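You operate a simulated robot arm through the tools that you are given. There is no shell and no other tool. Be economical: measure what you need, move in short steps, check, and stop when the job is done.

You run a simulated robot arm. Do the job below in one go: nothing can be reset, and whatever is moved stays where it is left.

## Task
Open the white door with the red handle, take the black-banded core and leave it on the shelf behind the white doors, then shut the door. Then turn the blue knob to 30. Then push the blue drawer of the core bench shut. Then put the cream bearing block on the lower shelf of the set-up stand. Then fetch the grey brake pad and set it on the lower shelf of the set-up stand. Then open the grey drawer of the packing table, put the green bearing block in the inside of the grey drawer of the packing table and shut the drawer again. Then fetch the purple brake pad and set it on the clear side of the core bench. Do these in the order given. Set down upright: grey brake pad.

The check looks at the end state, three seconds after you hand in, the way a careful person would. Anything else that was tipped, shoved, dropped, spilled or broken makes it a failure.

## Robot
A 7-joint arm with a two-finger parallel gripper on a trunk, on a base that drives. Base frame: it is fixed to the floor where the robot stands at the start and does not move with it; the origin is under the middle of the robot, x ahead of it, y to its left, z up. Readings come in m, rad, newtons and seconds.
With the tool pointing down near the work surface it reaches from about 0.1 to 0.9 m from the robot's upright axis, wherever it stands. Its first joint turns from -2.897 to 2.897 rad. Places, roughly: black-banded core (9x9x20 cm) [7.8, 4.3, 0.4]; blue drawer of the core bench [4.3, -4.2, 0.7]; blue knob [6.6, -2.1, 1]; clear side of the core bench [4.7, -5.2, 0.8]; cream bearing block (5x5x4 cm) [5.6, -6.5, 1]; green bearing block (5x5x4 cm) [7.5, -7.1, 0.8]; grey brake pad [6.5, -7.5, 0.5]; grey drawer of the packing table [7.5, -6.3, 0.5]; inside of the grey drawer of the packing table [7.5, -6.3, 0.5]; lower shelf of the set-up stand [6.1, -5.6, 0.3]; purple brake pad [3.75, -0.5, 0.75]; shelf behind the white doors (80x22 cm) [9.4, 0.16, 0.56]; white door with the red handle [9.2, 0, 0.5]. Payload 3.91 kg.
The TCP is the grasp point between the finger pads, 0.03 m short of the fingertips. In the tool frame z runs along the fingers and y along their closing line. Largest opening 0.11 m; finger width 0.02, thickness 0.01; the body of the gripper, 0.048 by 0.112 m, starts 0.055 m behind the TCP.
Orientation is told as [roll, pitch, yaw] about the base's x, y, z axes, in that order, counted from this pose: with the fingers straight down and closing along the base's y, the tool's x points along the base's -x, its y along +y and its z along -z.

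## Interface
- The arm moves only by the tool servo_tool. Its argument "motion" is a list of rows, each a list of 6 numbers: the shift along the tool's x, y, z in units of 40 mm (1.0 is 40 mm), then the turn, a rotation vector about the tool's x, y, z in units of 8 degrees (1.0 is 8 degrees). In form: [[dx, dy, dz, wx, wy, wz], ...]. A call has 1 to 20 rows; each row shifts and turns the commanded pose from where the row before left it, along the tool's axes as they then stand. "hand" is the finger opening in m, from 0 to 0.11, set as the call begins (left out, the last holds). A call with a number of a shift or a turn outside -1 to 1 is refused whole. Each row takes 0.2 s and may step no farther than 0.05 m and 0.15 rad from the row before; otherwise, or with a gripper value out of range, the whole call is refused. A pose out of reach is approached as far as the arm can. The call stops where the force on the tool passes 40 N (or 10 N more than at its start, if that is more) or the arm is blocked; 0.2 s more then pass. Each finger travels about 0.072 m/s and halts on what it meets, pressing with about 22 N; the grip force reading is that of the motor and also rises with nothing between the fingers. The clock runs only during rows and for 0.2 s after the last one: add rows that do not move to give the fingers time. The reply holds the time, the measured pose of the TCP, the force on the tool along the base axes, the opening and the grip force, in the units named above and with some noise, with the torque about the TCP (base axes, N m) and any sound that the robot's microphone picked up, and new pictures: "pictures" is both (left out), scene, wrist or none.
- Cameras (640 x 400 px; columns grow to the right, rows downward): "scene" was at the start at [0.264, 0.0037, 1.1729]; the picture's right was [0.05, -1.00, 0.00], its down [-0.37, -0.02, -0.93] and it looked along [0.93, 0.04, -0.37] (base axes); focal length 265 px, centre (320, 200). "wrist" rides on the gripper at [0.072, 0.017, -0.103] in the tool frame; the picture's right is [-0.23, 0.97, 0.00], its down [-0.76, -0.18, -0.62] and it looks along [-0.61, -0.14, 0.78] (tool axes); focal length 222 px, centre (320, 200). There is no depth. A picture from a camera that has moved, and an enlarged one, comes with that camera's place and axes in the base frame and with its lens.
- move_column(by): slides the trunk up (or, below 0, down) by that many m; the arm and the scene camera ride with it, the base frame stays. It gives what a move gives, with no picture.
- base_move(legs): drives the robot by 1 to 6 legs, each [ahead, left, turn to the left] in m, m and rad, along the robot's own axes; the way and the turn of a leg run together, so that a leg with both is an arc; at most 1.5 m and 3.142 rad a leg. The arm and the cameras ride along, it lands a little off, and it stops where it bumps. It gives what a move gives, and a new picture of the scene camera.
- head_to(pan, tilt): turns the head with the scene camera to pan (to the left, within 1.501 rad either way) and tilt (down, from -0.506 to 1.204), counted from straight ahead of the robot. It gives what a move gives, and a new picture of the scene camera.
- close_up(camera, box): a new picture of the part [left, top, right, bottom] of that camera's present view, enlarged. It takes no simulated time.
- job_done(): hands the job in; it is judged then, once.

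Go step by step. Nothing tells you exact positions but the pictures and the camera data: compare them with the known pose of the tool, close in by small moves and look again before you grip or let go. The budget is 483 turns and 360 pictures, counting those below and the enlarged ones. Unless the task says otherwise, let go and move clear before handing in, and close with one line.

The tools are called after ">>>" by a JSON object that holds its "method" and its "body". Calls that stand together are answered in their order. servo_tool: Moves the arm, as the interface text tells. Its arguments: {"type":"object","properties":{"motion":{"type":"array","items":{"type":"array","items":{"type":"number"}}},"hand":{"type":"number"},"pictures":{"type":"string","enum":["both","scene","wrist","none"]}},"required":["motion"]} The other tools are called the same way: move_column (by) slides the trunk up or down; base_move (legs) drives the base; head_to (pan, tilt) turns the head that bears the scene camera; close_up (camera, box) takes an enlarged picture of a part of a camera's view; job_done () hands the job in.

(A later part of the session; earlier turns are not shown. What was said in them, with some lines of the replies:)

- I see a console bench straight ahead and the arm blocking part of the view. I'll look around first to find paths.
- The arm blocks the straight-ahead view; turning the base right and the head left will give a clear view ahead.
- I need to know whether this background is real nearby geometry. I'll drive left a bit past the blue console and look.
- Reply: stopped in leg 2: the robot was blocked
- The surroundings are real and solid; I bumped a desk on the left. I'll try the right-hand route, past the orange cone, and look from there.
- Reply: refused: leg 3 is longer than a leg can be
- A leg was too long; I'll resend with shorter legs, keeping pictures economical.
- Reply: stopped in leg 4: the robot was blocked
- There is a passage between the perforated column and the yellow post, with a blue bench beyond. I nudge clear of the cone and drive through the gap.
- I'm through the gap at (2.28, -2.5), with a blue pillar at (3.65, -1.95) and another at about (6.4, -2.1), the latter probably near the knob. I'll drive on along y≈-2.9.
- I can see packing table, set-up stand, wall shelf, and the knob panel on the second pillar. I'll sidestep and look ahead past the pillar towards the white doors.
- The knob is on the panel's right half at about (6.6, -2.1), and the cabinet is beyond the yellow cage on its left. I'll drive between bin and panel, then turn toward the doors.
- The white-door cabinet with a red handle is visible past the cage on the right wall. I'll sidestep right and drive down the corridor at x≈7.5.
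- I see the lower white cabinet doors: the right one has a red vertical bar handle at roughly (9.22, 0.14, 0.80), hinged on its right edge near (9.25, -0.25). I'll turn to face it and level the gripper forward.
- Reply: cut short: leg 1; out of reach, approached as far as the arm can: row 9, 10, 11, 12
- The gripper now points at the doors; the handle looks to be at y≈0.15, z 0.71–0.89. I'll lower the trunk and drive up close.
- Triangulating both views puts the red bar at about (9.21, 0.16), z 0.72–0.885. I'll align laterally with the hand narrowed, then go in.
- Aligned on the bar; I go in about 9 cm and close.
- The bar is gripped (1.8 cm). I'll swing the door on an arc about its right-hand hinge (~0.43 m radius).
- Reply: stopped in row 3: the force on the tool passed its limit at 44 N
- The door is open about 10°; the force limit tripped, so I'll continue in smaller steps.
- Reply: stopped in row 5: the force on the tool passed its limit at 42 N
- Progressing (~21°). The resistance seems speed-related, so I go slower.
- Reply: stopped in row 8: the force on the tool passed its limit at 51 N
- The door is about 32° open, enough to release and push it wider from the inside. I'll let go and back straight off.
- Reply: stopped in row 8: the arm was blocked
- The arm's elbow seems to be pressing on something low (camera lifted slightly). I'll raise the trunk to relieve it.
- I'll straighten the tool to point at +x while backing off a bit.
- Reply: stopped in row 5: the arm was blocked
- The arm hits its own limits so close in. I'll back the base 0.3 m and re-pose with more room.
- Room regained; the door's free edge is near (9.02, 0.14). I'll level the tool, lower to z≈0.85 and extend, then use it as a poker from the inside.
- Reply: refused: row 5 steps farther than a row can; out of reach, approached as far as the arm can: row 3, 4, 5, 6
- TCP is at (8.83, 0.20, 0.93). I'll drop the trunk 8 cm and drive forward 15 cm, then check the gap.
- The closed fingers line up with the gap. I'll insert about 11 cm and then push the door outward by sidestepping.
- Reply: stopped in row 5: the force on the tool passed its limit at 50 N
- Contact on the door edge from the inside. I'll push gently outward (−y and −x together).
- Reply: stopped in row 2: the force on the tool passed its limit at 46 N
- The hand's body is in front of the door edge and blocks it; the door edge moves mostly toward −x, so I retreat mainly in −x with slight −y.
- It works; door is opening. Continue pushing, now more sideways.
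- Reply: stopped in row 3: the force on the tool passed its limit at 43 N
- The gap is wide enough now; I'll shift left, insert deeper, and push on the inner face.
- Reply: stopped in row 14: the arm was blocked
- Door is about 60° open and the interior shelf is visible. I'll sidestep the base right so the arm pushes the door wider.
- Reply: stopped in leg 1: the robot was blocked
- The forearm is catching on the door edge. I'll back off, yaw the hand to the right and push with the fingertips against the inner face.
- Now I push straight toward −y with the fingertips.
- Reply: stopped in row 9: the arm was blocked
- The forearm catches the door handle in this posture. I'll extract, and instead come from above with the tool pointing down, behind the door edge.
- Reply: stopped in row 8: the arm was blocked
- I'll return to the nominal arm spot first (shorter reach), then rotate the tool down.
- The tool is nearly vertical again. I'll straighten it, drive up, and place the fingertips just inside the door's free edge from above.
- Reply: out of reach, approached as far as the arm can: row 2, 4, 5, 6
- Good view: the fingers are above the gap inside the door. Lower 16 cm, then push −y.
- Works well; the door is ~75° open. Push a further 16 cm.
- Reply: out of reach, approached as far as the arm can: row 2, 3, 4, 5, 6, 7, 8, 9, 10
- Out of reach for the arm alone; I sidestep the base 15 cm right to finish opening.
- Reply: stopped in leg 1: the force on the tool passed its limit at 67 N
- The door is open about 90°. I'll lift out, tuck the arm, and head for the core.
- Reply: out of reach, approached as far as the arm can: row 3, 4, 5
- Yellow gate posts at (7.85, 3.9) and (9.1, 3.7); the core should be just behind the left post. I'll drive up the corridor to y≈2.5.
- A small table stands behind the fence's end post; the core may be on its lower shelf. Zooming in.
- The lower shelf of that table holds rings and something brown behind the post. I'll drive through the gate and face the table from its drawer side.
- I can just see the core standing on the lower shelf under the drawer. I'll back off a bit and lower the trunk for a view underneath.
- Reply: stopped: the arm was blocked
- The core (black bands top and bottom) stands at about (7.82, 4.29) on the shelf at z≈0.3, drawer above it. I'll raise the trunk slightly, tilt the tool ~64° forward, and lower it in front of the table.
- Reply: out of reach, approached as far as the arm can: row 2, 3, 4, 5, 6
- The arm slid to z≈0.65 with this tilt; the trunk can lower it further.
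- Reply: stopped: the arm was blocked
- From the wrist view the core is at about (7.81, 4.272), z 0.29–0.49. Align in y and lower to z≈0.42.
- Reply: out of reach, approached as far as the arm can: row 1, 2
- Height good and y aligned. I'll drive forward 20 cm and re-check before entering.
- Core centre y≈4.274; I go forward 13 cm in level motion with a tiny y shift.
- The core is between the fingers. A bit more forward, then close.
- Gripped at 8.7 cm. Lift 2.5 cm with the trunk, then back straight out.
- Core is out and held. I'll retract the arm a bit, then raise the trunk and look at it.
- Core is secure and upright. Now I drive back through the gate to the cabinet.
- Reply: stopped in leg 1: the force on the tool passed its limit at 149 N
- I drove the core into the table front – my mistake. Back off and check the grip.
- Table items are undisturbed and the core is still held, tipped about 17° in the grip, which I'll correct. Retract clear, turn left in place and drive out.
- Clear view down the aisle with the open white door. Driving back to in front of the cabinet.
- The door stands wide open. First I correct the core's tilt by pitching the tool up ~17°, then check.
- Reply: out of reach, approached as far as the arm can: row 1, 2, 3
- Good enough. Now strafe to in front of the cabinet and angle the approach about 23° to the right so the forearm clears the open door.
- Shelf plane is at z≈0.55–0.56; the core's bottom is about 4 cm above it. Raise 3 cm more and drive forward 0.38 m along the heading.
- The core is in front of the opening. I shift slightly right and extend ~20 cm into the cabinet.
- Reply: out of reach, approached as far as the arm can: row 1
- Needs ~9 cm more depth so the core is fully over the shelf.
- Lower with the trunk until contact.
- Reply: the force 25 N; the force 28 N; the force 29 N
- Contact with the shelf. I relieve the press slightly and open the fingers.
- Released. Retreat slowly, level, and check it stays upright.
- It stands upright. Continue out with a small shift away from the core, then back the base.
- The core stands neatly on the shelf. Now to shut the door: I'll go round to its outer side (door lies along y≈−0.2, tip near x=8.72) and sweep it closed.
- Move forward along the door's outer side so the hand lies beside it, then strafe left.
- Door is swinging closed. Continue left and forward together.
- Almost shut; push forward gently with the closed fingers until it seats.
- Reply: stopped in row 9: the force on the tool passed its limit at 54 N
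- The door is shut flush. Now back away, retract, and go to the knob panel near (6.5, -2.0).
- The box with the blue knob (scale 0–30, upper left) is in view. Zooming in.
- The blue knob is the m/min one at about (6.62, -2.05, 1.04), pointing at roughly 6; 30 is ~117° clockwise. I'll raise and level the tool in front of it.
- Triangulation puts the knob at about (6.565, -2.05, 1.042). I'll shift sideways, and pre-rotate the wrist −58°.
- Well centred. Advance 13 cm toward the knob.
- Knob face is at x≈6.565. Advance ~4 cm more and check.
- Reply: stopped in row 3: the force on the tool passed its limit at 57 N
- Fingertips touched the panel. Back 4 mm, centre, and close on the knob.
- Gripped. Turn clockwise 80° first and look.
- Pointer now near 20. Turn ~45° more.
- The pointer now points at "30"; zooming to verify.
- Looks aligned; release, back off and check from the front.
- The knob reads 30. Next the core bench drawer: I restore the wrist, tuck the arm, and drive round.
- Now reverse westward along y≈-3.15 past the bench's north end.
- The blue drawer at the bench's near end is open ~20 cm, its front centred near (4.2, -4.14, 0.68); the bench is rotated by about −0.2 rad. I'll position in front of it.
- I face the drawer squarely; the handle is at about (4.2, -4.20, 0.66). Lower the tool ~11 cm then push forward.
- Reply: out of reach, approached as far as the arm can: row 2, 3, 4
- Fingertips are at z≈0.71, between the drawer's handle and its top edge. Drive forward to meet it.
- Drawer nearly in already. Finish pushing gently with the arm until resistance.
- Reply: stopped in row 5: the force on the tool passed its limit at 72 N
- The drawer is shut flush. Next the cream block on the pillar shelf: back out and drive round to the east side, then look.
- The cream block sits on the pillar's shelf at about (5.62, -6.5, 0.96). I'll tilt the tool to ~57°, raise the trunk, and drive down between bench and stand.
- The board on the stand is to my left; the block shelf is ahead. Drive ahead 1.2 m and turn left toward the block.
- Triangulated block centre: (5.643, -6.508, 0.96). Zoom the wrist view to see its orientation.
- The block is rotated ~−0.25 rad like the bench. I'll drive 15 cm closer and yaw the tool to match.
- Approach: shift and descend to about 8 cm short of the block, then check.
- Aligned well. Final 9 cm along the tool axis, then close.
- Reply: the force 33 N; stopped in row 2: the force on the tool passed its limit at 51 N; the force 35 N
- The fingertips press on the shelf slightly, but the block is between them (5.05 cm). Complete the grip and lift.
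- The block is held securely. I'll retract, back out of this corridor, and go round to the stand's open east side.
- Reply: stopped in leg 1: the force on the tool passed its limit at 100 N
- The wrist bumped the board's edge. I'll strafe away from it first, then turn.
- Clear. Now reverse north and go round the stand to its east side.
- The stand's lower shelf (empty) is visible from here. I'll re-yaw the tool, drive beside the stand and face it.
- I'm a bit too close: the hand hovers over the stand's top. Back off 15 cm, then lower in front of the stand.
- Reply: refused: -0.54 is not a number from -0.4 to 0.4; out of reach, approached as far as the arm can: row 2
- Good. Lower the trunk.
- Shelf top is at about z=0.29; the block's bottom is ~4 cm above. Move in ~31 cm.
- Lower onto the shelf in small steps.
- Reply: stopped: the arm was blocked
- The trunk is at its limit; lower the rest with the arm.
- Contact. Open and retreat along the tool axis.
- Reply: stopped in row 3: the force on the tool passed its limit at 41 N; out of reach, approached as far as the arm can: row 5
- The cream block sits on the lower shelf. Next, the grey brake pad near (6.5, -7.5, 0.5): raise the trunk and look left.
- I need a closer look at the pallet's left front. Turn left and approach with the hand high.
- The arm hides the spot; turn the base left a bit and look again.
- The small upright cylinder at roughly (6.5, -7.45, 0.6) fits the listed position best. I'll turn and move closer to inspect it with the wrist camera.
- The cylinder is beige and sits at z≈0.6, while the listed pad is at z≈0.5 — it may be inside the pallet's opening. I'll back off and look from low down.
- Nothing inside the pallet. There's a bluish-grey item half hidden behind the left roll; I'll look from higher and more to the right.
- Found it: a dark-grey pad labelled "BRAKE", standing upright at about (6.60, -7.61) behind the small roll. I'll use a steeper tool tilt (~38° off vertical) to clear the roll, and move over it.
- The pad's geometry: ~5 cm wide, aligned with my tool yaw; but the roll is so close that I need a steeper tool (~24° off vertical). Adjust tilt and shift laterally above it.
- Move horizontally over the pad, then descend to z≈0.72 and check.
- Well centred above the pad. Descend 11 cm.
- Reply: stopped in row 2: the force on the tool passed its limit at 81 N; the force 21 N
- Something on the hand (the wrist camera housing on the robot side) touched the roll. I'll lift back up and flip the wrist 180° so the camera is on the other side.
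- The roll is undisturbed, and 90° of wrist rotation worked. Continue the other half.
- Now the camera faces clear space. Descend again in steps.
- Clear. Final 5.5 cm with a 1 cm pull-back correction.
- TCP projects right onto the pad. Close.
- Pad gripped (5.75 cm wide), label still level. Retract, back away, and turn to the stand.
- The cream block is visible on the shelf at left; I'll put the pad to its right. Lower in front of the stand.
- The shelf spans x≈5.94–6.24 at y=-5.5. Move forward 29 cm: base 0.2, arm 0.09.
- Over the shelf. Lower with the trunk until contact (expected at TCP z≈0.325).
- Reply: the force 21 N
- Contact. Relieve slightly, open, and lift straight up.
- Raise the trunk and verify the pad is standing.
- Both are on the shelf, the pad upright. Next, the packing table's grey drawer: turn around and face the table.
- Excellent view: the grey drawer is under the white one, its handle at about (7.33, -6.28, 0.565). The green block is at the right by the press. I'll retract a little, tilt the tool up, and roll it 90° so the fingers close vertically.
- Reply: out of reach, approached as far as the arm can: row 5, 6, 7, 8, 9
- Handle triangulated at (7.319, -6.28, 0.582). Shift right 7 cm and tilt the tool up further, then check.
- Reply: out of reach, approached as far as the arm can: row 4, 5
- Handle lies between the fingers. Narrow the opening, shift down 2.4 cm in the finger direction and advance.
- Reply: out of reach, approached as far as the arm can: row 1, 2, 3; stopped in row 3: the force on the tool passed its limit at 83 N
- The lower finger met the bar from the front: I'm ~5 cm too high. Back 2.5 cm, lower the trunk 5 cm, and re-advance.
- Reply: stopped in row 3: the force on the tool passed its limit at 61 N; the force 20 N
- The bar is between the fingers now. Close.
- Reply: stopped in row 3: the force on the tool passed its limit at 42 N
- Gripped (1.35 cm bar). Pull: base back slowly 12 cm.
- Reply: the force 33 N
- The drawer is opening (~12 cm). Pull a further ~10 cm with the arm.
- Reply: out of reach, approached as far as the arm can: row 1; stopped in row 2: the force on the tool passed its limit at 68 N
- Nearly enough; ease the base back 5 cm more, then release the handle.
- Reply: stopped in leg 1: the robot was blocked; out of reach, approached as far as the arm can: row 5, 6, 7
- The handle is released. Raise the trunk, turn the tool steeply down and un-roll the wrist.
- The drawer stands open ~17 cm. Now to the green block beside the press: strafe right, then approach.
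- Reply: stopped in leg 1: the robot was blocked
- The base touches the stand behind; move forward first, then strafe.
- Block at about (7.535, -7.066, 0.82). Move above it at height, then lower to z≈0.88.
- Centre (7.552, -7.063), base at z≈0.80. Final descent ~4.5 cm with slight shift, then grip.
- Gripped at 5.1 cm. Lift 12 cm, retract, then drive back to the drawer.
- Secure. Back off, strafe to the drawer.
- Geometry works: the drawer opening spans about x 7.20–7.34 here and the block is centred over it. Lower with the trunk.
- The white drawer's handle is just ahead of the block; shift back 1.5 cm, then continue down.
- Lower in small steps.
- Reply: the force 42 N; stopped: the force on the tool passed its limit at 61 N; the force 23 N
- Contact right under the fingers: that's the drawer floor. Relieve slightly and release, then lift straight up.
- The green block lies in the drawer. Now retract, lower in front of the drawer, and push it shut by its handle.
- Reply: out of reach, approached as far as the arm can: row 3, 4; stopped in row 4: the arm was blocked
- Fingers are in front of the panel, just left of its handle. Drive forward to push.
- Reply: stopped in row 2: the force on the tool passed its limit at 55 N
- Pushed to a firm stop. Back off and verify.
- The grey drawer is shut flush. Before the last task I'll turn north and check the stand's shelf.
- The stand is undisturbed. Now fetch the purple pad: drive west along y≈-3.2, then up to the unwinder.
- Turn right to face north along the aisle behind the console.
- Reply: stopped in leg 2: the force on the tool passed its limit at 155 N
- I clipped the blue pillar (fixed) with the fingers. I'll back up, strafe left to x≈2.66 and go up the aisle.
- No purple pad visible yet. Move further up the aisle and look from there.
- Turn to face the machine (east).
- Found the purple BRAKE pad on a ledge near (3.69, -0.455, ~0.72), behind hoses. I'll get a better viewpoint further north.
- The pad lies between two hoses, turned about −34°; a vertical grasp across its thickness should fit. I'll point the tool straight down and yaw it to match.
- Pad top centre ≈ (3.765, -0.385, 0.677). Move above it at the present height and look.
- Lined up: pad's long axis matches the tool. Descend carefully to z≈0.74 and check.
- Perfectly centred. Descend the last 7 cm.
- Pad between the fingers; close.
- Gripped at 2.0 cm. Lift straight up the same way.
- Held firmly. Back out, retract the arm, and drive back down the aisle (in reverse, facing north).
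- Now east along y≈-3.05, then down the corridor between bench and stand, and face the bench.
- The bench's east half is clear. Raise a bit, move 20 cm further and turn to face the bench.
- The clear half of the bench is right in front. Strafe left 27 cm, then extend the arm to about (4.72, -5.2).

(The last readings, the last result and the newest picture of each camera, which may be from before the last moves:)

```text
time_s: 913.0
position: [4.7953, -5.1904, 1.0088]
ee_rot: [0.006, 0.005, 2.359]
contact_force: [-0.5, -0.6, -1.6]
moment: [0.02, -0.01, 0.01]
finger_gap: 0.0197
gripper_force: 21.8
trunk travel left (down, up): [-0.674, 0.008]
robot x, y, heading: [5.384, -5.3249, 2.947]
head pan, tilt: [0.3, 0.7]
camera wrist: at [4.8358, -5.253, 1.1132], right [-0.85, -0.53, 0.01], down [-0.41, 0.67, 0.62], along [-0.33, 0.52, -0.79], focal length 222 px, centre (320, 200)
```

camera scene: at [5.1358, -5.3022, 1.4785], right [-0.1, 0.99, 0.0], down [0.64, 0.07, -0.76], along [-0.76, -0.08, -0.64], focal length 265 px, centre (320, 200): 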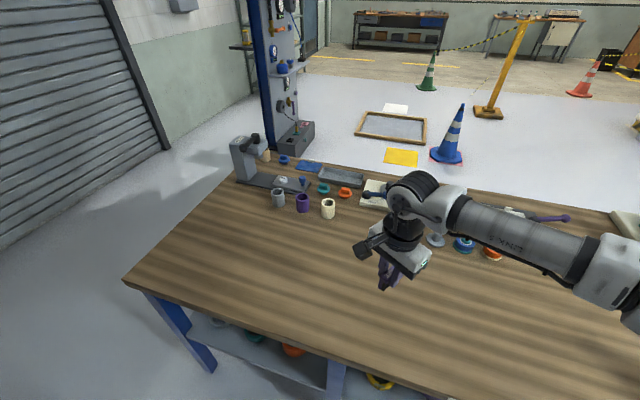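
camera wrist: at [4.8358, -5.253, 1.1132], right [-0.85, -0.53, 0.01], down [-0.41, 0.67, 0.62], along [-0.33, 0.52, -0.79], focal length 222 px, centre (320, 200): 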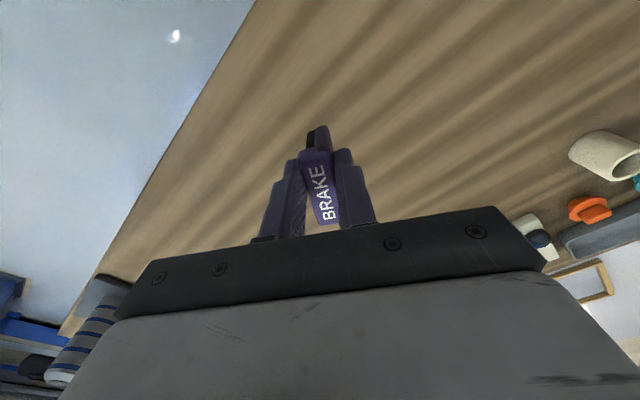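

Shift 8 cm further onto the bench, then lower.

>>> {"method": "servo_tool", "body": {"motion": [[-0.6, 0.8, 0, 0, 0, 0], [-0.6, 0.8, 0, 0, 0, 0], [0, 0, 0, 0, 0, 0]], "pictures": "none"}}

>>> {"method": "move_column", "body": {"by": -0.09}}

>>> {"method": "servo_tool", "body": {"motion": [[0, 0, 0, 0, 0, 0]]}}

```text
time_s: 913.8
position: [4.717, -5.202, 1.0101]
ee_rot: [0.008, 0.005, 2.359]
contact_force: [-0.3, 0.2, -2.3]
moment: [0.03, -0.02, 0.03]
finger_gap: 0.0199
gripper_force: 21.8
trunk travel left (down, up): [-0.674, 0.008]
robot x, y, heading: [5.3862, -5.3267, 2.945]
head pan, tilt: [0.3, 0.7]
```

```text
time_s: 915.1
position: [4.7167, -5.2035, 0.9182]
ee_rot: [0.007, 0.005, 2.359]
contact_force: [0.1, 0.1, -1.3]
moment: [0.0, 0.01, 0.01]
finger_gap: 0.0196
gripper_force: 21.2
trunk travel left (down, up): [-0.584, 0.098]
robot x, y, heading: [5.3857, -5.322, 2.944]
head pan, tilt: [0.3, 0.7]
```

```text
time_s: 915.5
position: [4.7162, -5.2034, 0.9185]
ee_rot: [0.008, 0.006, 2.359]
contact_force: [0.7, 1.1, -1.6]
moment: [-0.01, -0.01, 0.01]
finger_gap: 0.0195
gripper_force: 22.1
trunk travel left (down, up): [-0.584, 0.098]
robot x, y, heading: [5.3897, -5.3246, 2.941]
head pan, tilt: [0.3, 0.7]
camera scene: at [5.1359, -5.3019, 1.3885], right [-0.1, 0.99, 0.0], down [0.64, 0.07, -0.76], along [-0.76, -0.08, -0.64], focal length 265 px, centre (320, 200)
camera wrist: at [4.7573, -5.2651, 1.0226], right [-0.85, -0.53, 0.01], down [-0.41, 0.67, 0.62], along [-0.33, 0.52, -0.79], focal length 222 px, centre (320, 200)
```

scene: 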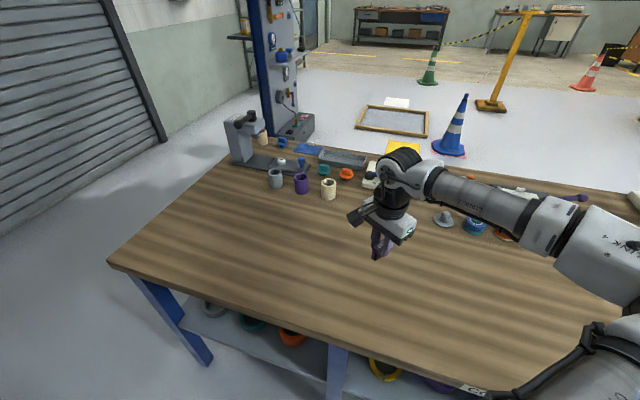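
wrist: 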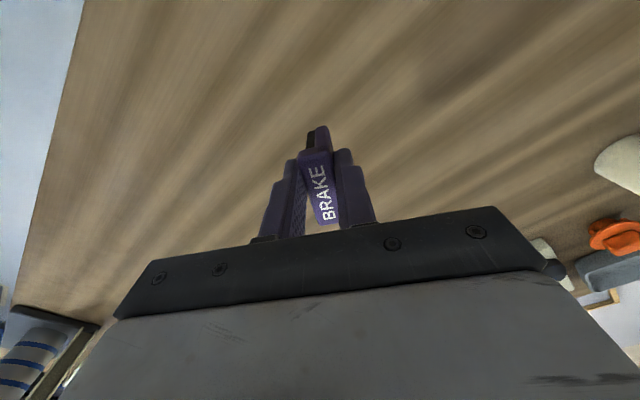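

>>> {"method": "move_column", "body": {"by": -0.025}}

>>> {"method": "move_column", "body": {"by": -0.01}}

>>> {"method": "move_column", "body": {"by": -0.008}}

>>> {"method": "move_column", "body": {"by": -0.008}}

```text
time_s: 916.2
position: [4.7173, -5.2024, 0.8954]
ee_rot: [0.007, 0.004, 2.36]
contact_force: [0.9, -0.4, -1.8]
moment: [-0.03, -0.04, -0.01]
finger_gap: 0.0194
gripper_force: 22.3
trunk travel left (down, up): [-0.559, 0.123]
robot x, y, heading: [5.3856, -5.3288, 2.943]
head pan, tilt: [0.3, 0.7]
```

```text
time_s: 916.8
position: [4.7168, -5.2033, 0.8843]
ee_rot: [0.008, 0.005, 2.36]
contact_force: [-0.6, -0.7, -0.8]
moment: [0.02, -0.04, 0.03]
finger_gap: 0.0195
gripper_force: 21.3
trunk travel left (down, up): [-0.549, 0.133]
robot x, y, heading: [5.3863, -5.3294, 2.948]
head pan, tilt: [0.3, 0.7]
```

```text
time_s: 917.4
position: [4.7156, -5.2039, 0.877]
ee_rot: [0.008, 0.006, 2.36]
contact_force: [-0.8, 0.6, -1.7]
moment: [-0.03, -0.02, -0.02]
finger_gap: 0.0198
gripper_force: 21.5
trunk travel left (down, up): [-0.541, 0.141]
robot x, y, heading: [5.3874, -5.3238, 2.944]
head pan, tilt: [0.3, 0.7]
```

```text
time_s: 917.9
position: [4.7158, -5.2021, 0.8687]
ee_rot: [0.006, 0.006, 2.359]
contact_force: [-0.2, -0.3, -0.9]
moment: [0.0, 0.01, 0.0]
finger_gap: 0.0193
gripper_force: 22.1
trunk travel left (down, up): [-0.533, 0.149]
robot x, y, heading: [5.3823, -5.3279, 2.946]
head pan, tilt: [0.3, 0.7]
```

>>> {"method": "move_column", "body": {"by": -0.007}}

>>> {"method": "move_column", "body": {"by": -0.007}}

>>> {"method": "move_column", "body": {"by": -0.006}}

```text
time_s: 918.5
position: [4.7158, -5.2037, 0.8613]
ee_rot: [0.006, 0.006, 2.361]
contact_force: [0.2, 0.9, -1.1]
moment: [-0.02, -0.03, 0.02]
finger_gap: 0.0194
gripper_force: 22.6
trunk travel left (down, up): [-0.526, 0.156]
robot x, y, heading: [5.3887, -5.328, 2.942]
head pan, tilt: [0.3, 0.7]
```

```text
time_s: 919.0
position: [4.7172, -5.2024, 0.8545]
ee_rot: [0.008, 0.006, 2.359]
contact_force: [-0.4, 0.9, -2.0]
moment: [-0.03, 0.0, 0.03]
finger_gap: 0.0196
gripper_force: 21.9
trunk travel left (down, up): [-0.519, 0.163]
robot x, y, heading: [5.3908, -5.3265, 2.939]
head pan, tilt: [0.3, 0.7]
```

```text
time_s: 919.6
position: [4.7152, -5.203, 0.8503]
ee_rot: [0.008, 0.003, 2.361]
contact_force: [-0.1, 1.6, 22.3]
moment: [0.09, -0.03, 0.03]
finger_gap: 0.0197
gripper_force: 22.3
trunk travel left (down, up): [-0.513, 0.169]
robot x, y, heading: [5.3849, -5.3277, 2.941]
head pan, tilt: [0.3, 0.7]
```

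Contact. Relieve a touch, open, and lift away.

>>> {"method": "move_column", "body": {"by": 0.002}}

>>> {"method": "servo_tool", "body": {"motion": [[0, 0, 0, 0, 0, 0], [0, 0, 0, 0, 0, 0], [0, 0, 0, 0, 0, 0]], "hand": 0.06, "pictures": "none"}}

>>> {"method": "move_column", "body": {"by": 0.16}}

>>> {"method": "servo_tool", "body": {"motion": [[0, 0, 0, 0, 0, 0]]}}

```text
time_s: 920.1
position: [4.7172, -5.203, 0.8519]
ee_rot: [0.006, 0.004, 2.359]
contact_force: [-3.1, 1.0, 11.9]
moment: [0.34, 0.38, 0.03]
finger_gap: 0.0194
gripper_force: 22.2
trunk travel left (down, up): [-0.515, 0.167]
robot x, y, heading: [5.3874, -5.3274, 2.946]
head pan, tilt: [0.3, 0.7]
```

```text
time_s: 920.9
position: [4.7174, -5.2036, 0.849]
ee_rot: [0.007, 0.006, 2.36]
contact_force: [-0.8, -1.5, -0.4]
moment: [-0.04, 0.01, 0.0]
finger_gap: 0.0599
gripper_force: 0.0
trunk travel left (down, up): [-0.515, 0.167]
robot x, y, heading: [5.3844, -5.3265, 2.947]
head pan, tilt: [0.3, 0.7]
```

```text
time_s: 922.7
position: [4.7169, -5.2015, 1.0105]
ee_rot: [0.006, 0.004, 2.359]
contact_force: [0.0, 0.5, 0.5]
moment: [-0.02, 0.02, 0.01]
finger_gap: 0.0599
gripper_force: 0.1
trunk travel left (down, up): [-0.675, 0.007]
robot x, y, heading: [5.3875, -5.3275, 2.941]
head pan, tilt: [0.3, 0.7]
```

```text
time_s: 923.1
position: [4.7163, -5.2017, 1.01]
ee_rot: [0.006, 0.004, 2.361]
contact_force: [-0.3, -0.2, 0.4]
moment: [-0.01, -0.04, -0.01]
finger_gap: 0.0602
gripper_force: 0.0
trunk travel left (down, up): [-0.675, 0.007]
robot x, y, heading: [5.3846, -5.3295, 2.944]
head pan, tilt: [0.3, 0.7]
camera scene: at [5.1359, -5.3019, 1.4795], right [-0.1, 0.99, 0.0], down [0.64, 0.07, -0.76], along [-0.76, -0.08, -0.64], focal length 265 px, centre (320, 200)
camera wrist: at [4.7573, -5.2651, 1.1136], right [-0.85, -0.53, 0.01], down [-0.41, 0.67, 0.62], along [-0.33, 0.52, -0.79], focal length 222 px, centre (320, 200)
```

scene: 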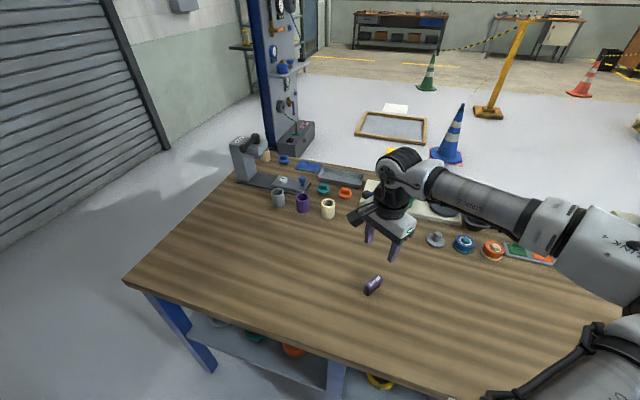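
wrist: 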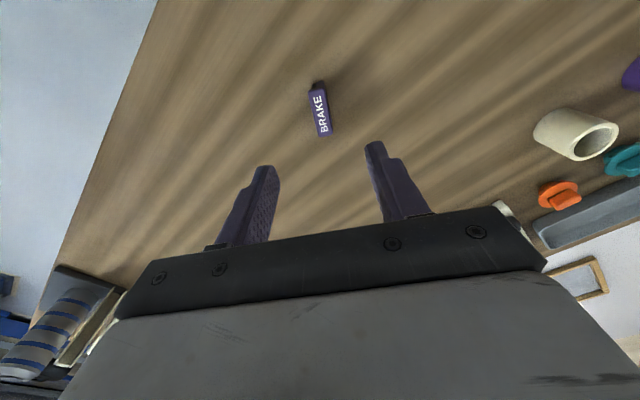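

The purple pad stands on the clear side of the bench. I'll drive clear and take one last look at the stand's shelf.

>>> {"method": "base_move", "body": {"legs": [[0, 0, 1.5], [-1.0, 0, 0], [-0.8, 0, 0]]}}

>>> {"method": "head_to", "body": {"pan": 0.35, "tilt": 0.4}}

>>> {"method": "close_up", "body": {"camera": "scene", "box": [160, 110, 420, 280]}}

```text
time_s: 936.0
position: [5.6532, -4.2341, 1.0097]
ee_rot: [0.007, 0.005, -2.392]
contact_force: [1.1, -0.7, 0.4]
moment: [-0.02, 0.0, 0.0]
finger_gap: 0.0599
gripper_force: 0.0
trunk travel left (down, up): [-0.675, 0.007]
robot x, y, heading: [5.8008, -3.5751, -1.81]
head pan, tilt: [0.3, 0.7]
camera scene: at [5.7698, -3.8221, 1.4796], right [-1.0, -0.07, 0.0], down [-0.04, 0.64, -0.77], along [0.05, -0.76, -0.64], focal length 265 px, centre (320, 200)
```

scene: 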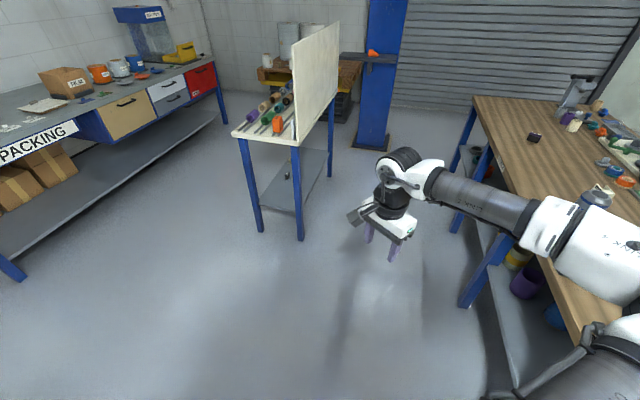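

```text
time_s: 936.8
position: [5.6538, -4.2356, 1.0106]
ee_rot: [0.005, 0.005, -2.392]
contact_force: [0.0, -0.1, 0.4]
moment: [0.03, 0.0, -0.02]
finger_gap: 0.0601
gripper_force: 0.2
trunk travel left (down, up): [-0.675, 0.007]
robot x, y, heading: [5.8025, -3.5697, -1.808]
head pan, tilt: [0.351, 0.4]
camera scene: at [5.7748, -3.8297, 1.5063], right [-0.99, -0.12, 0.0], down [-0.04, 0.39, -0.92], along [0.11, -0.91, -0.39], focal length 265 px, centre (320, 200)
```

scene: 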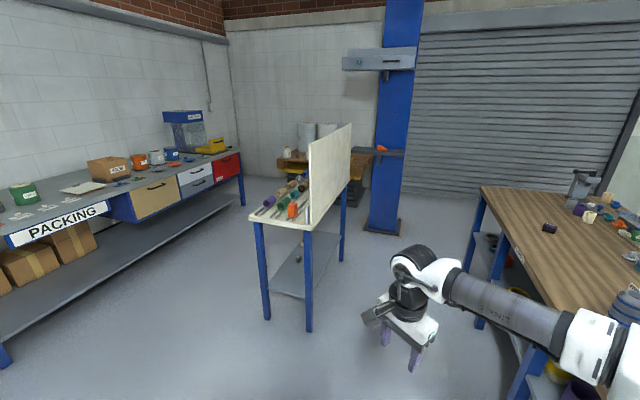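

```text
2.35 times, centred on (290, 195) of scene
camera zoom: at [5.7748, -3.8297, 1.5063], right [-0.99, -0.12, 0.0], down [-0.04, 0.39, -0.92], along [0.11, -0.91, -0.39], focal length 624 px, centre (391, 212)
```

zoom: 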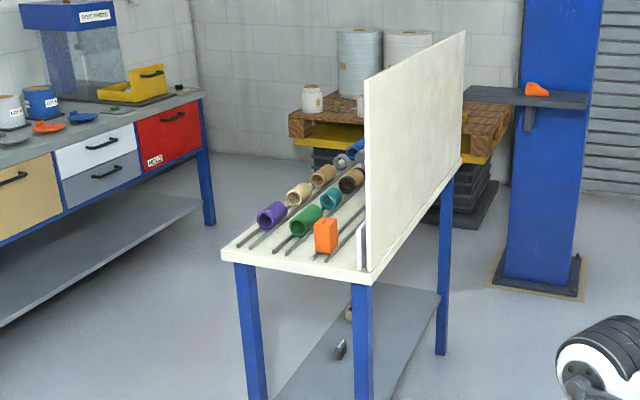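

Everything is in place on the lower shelf; one quick zoom to confirm the pad's stance.

>>> {"method": "close_up", "body": {"camera": "scene", "box": [270, 225, 330, 275]}}

```text
8.00 times, centred on (300, 250) of scene
camera zoom: at [5.7748, -3.8297, 1.5063], right [-0.99, -0.12, 0.0], down [-0.04, 0.39, -0.92], along [0.11, -0.91, -0.39], focal length 2123 px, centre (480, -200)
```

zoom: 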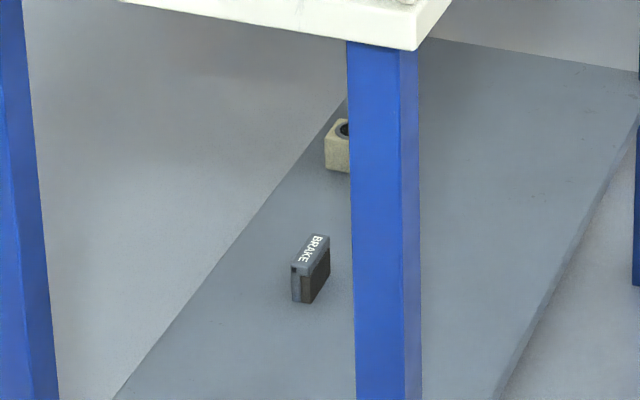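

The grey pad stands upright on the lower shelf beside the cream block. All tasks are finished, so I hand in.

>>> {"method": "job_done", "body": {}}

```text
The job is handed in.
```

All seven tasks are done in the order given, and the job is handed in. Along the way the arm bumped the core table, the set-up stand's board and the blue pillar, touched a roll on the pallet, and the base touched the stand; nothing looked moved or damaged afterwards.
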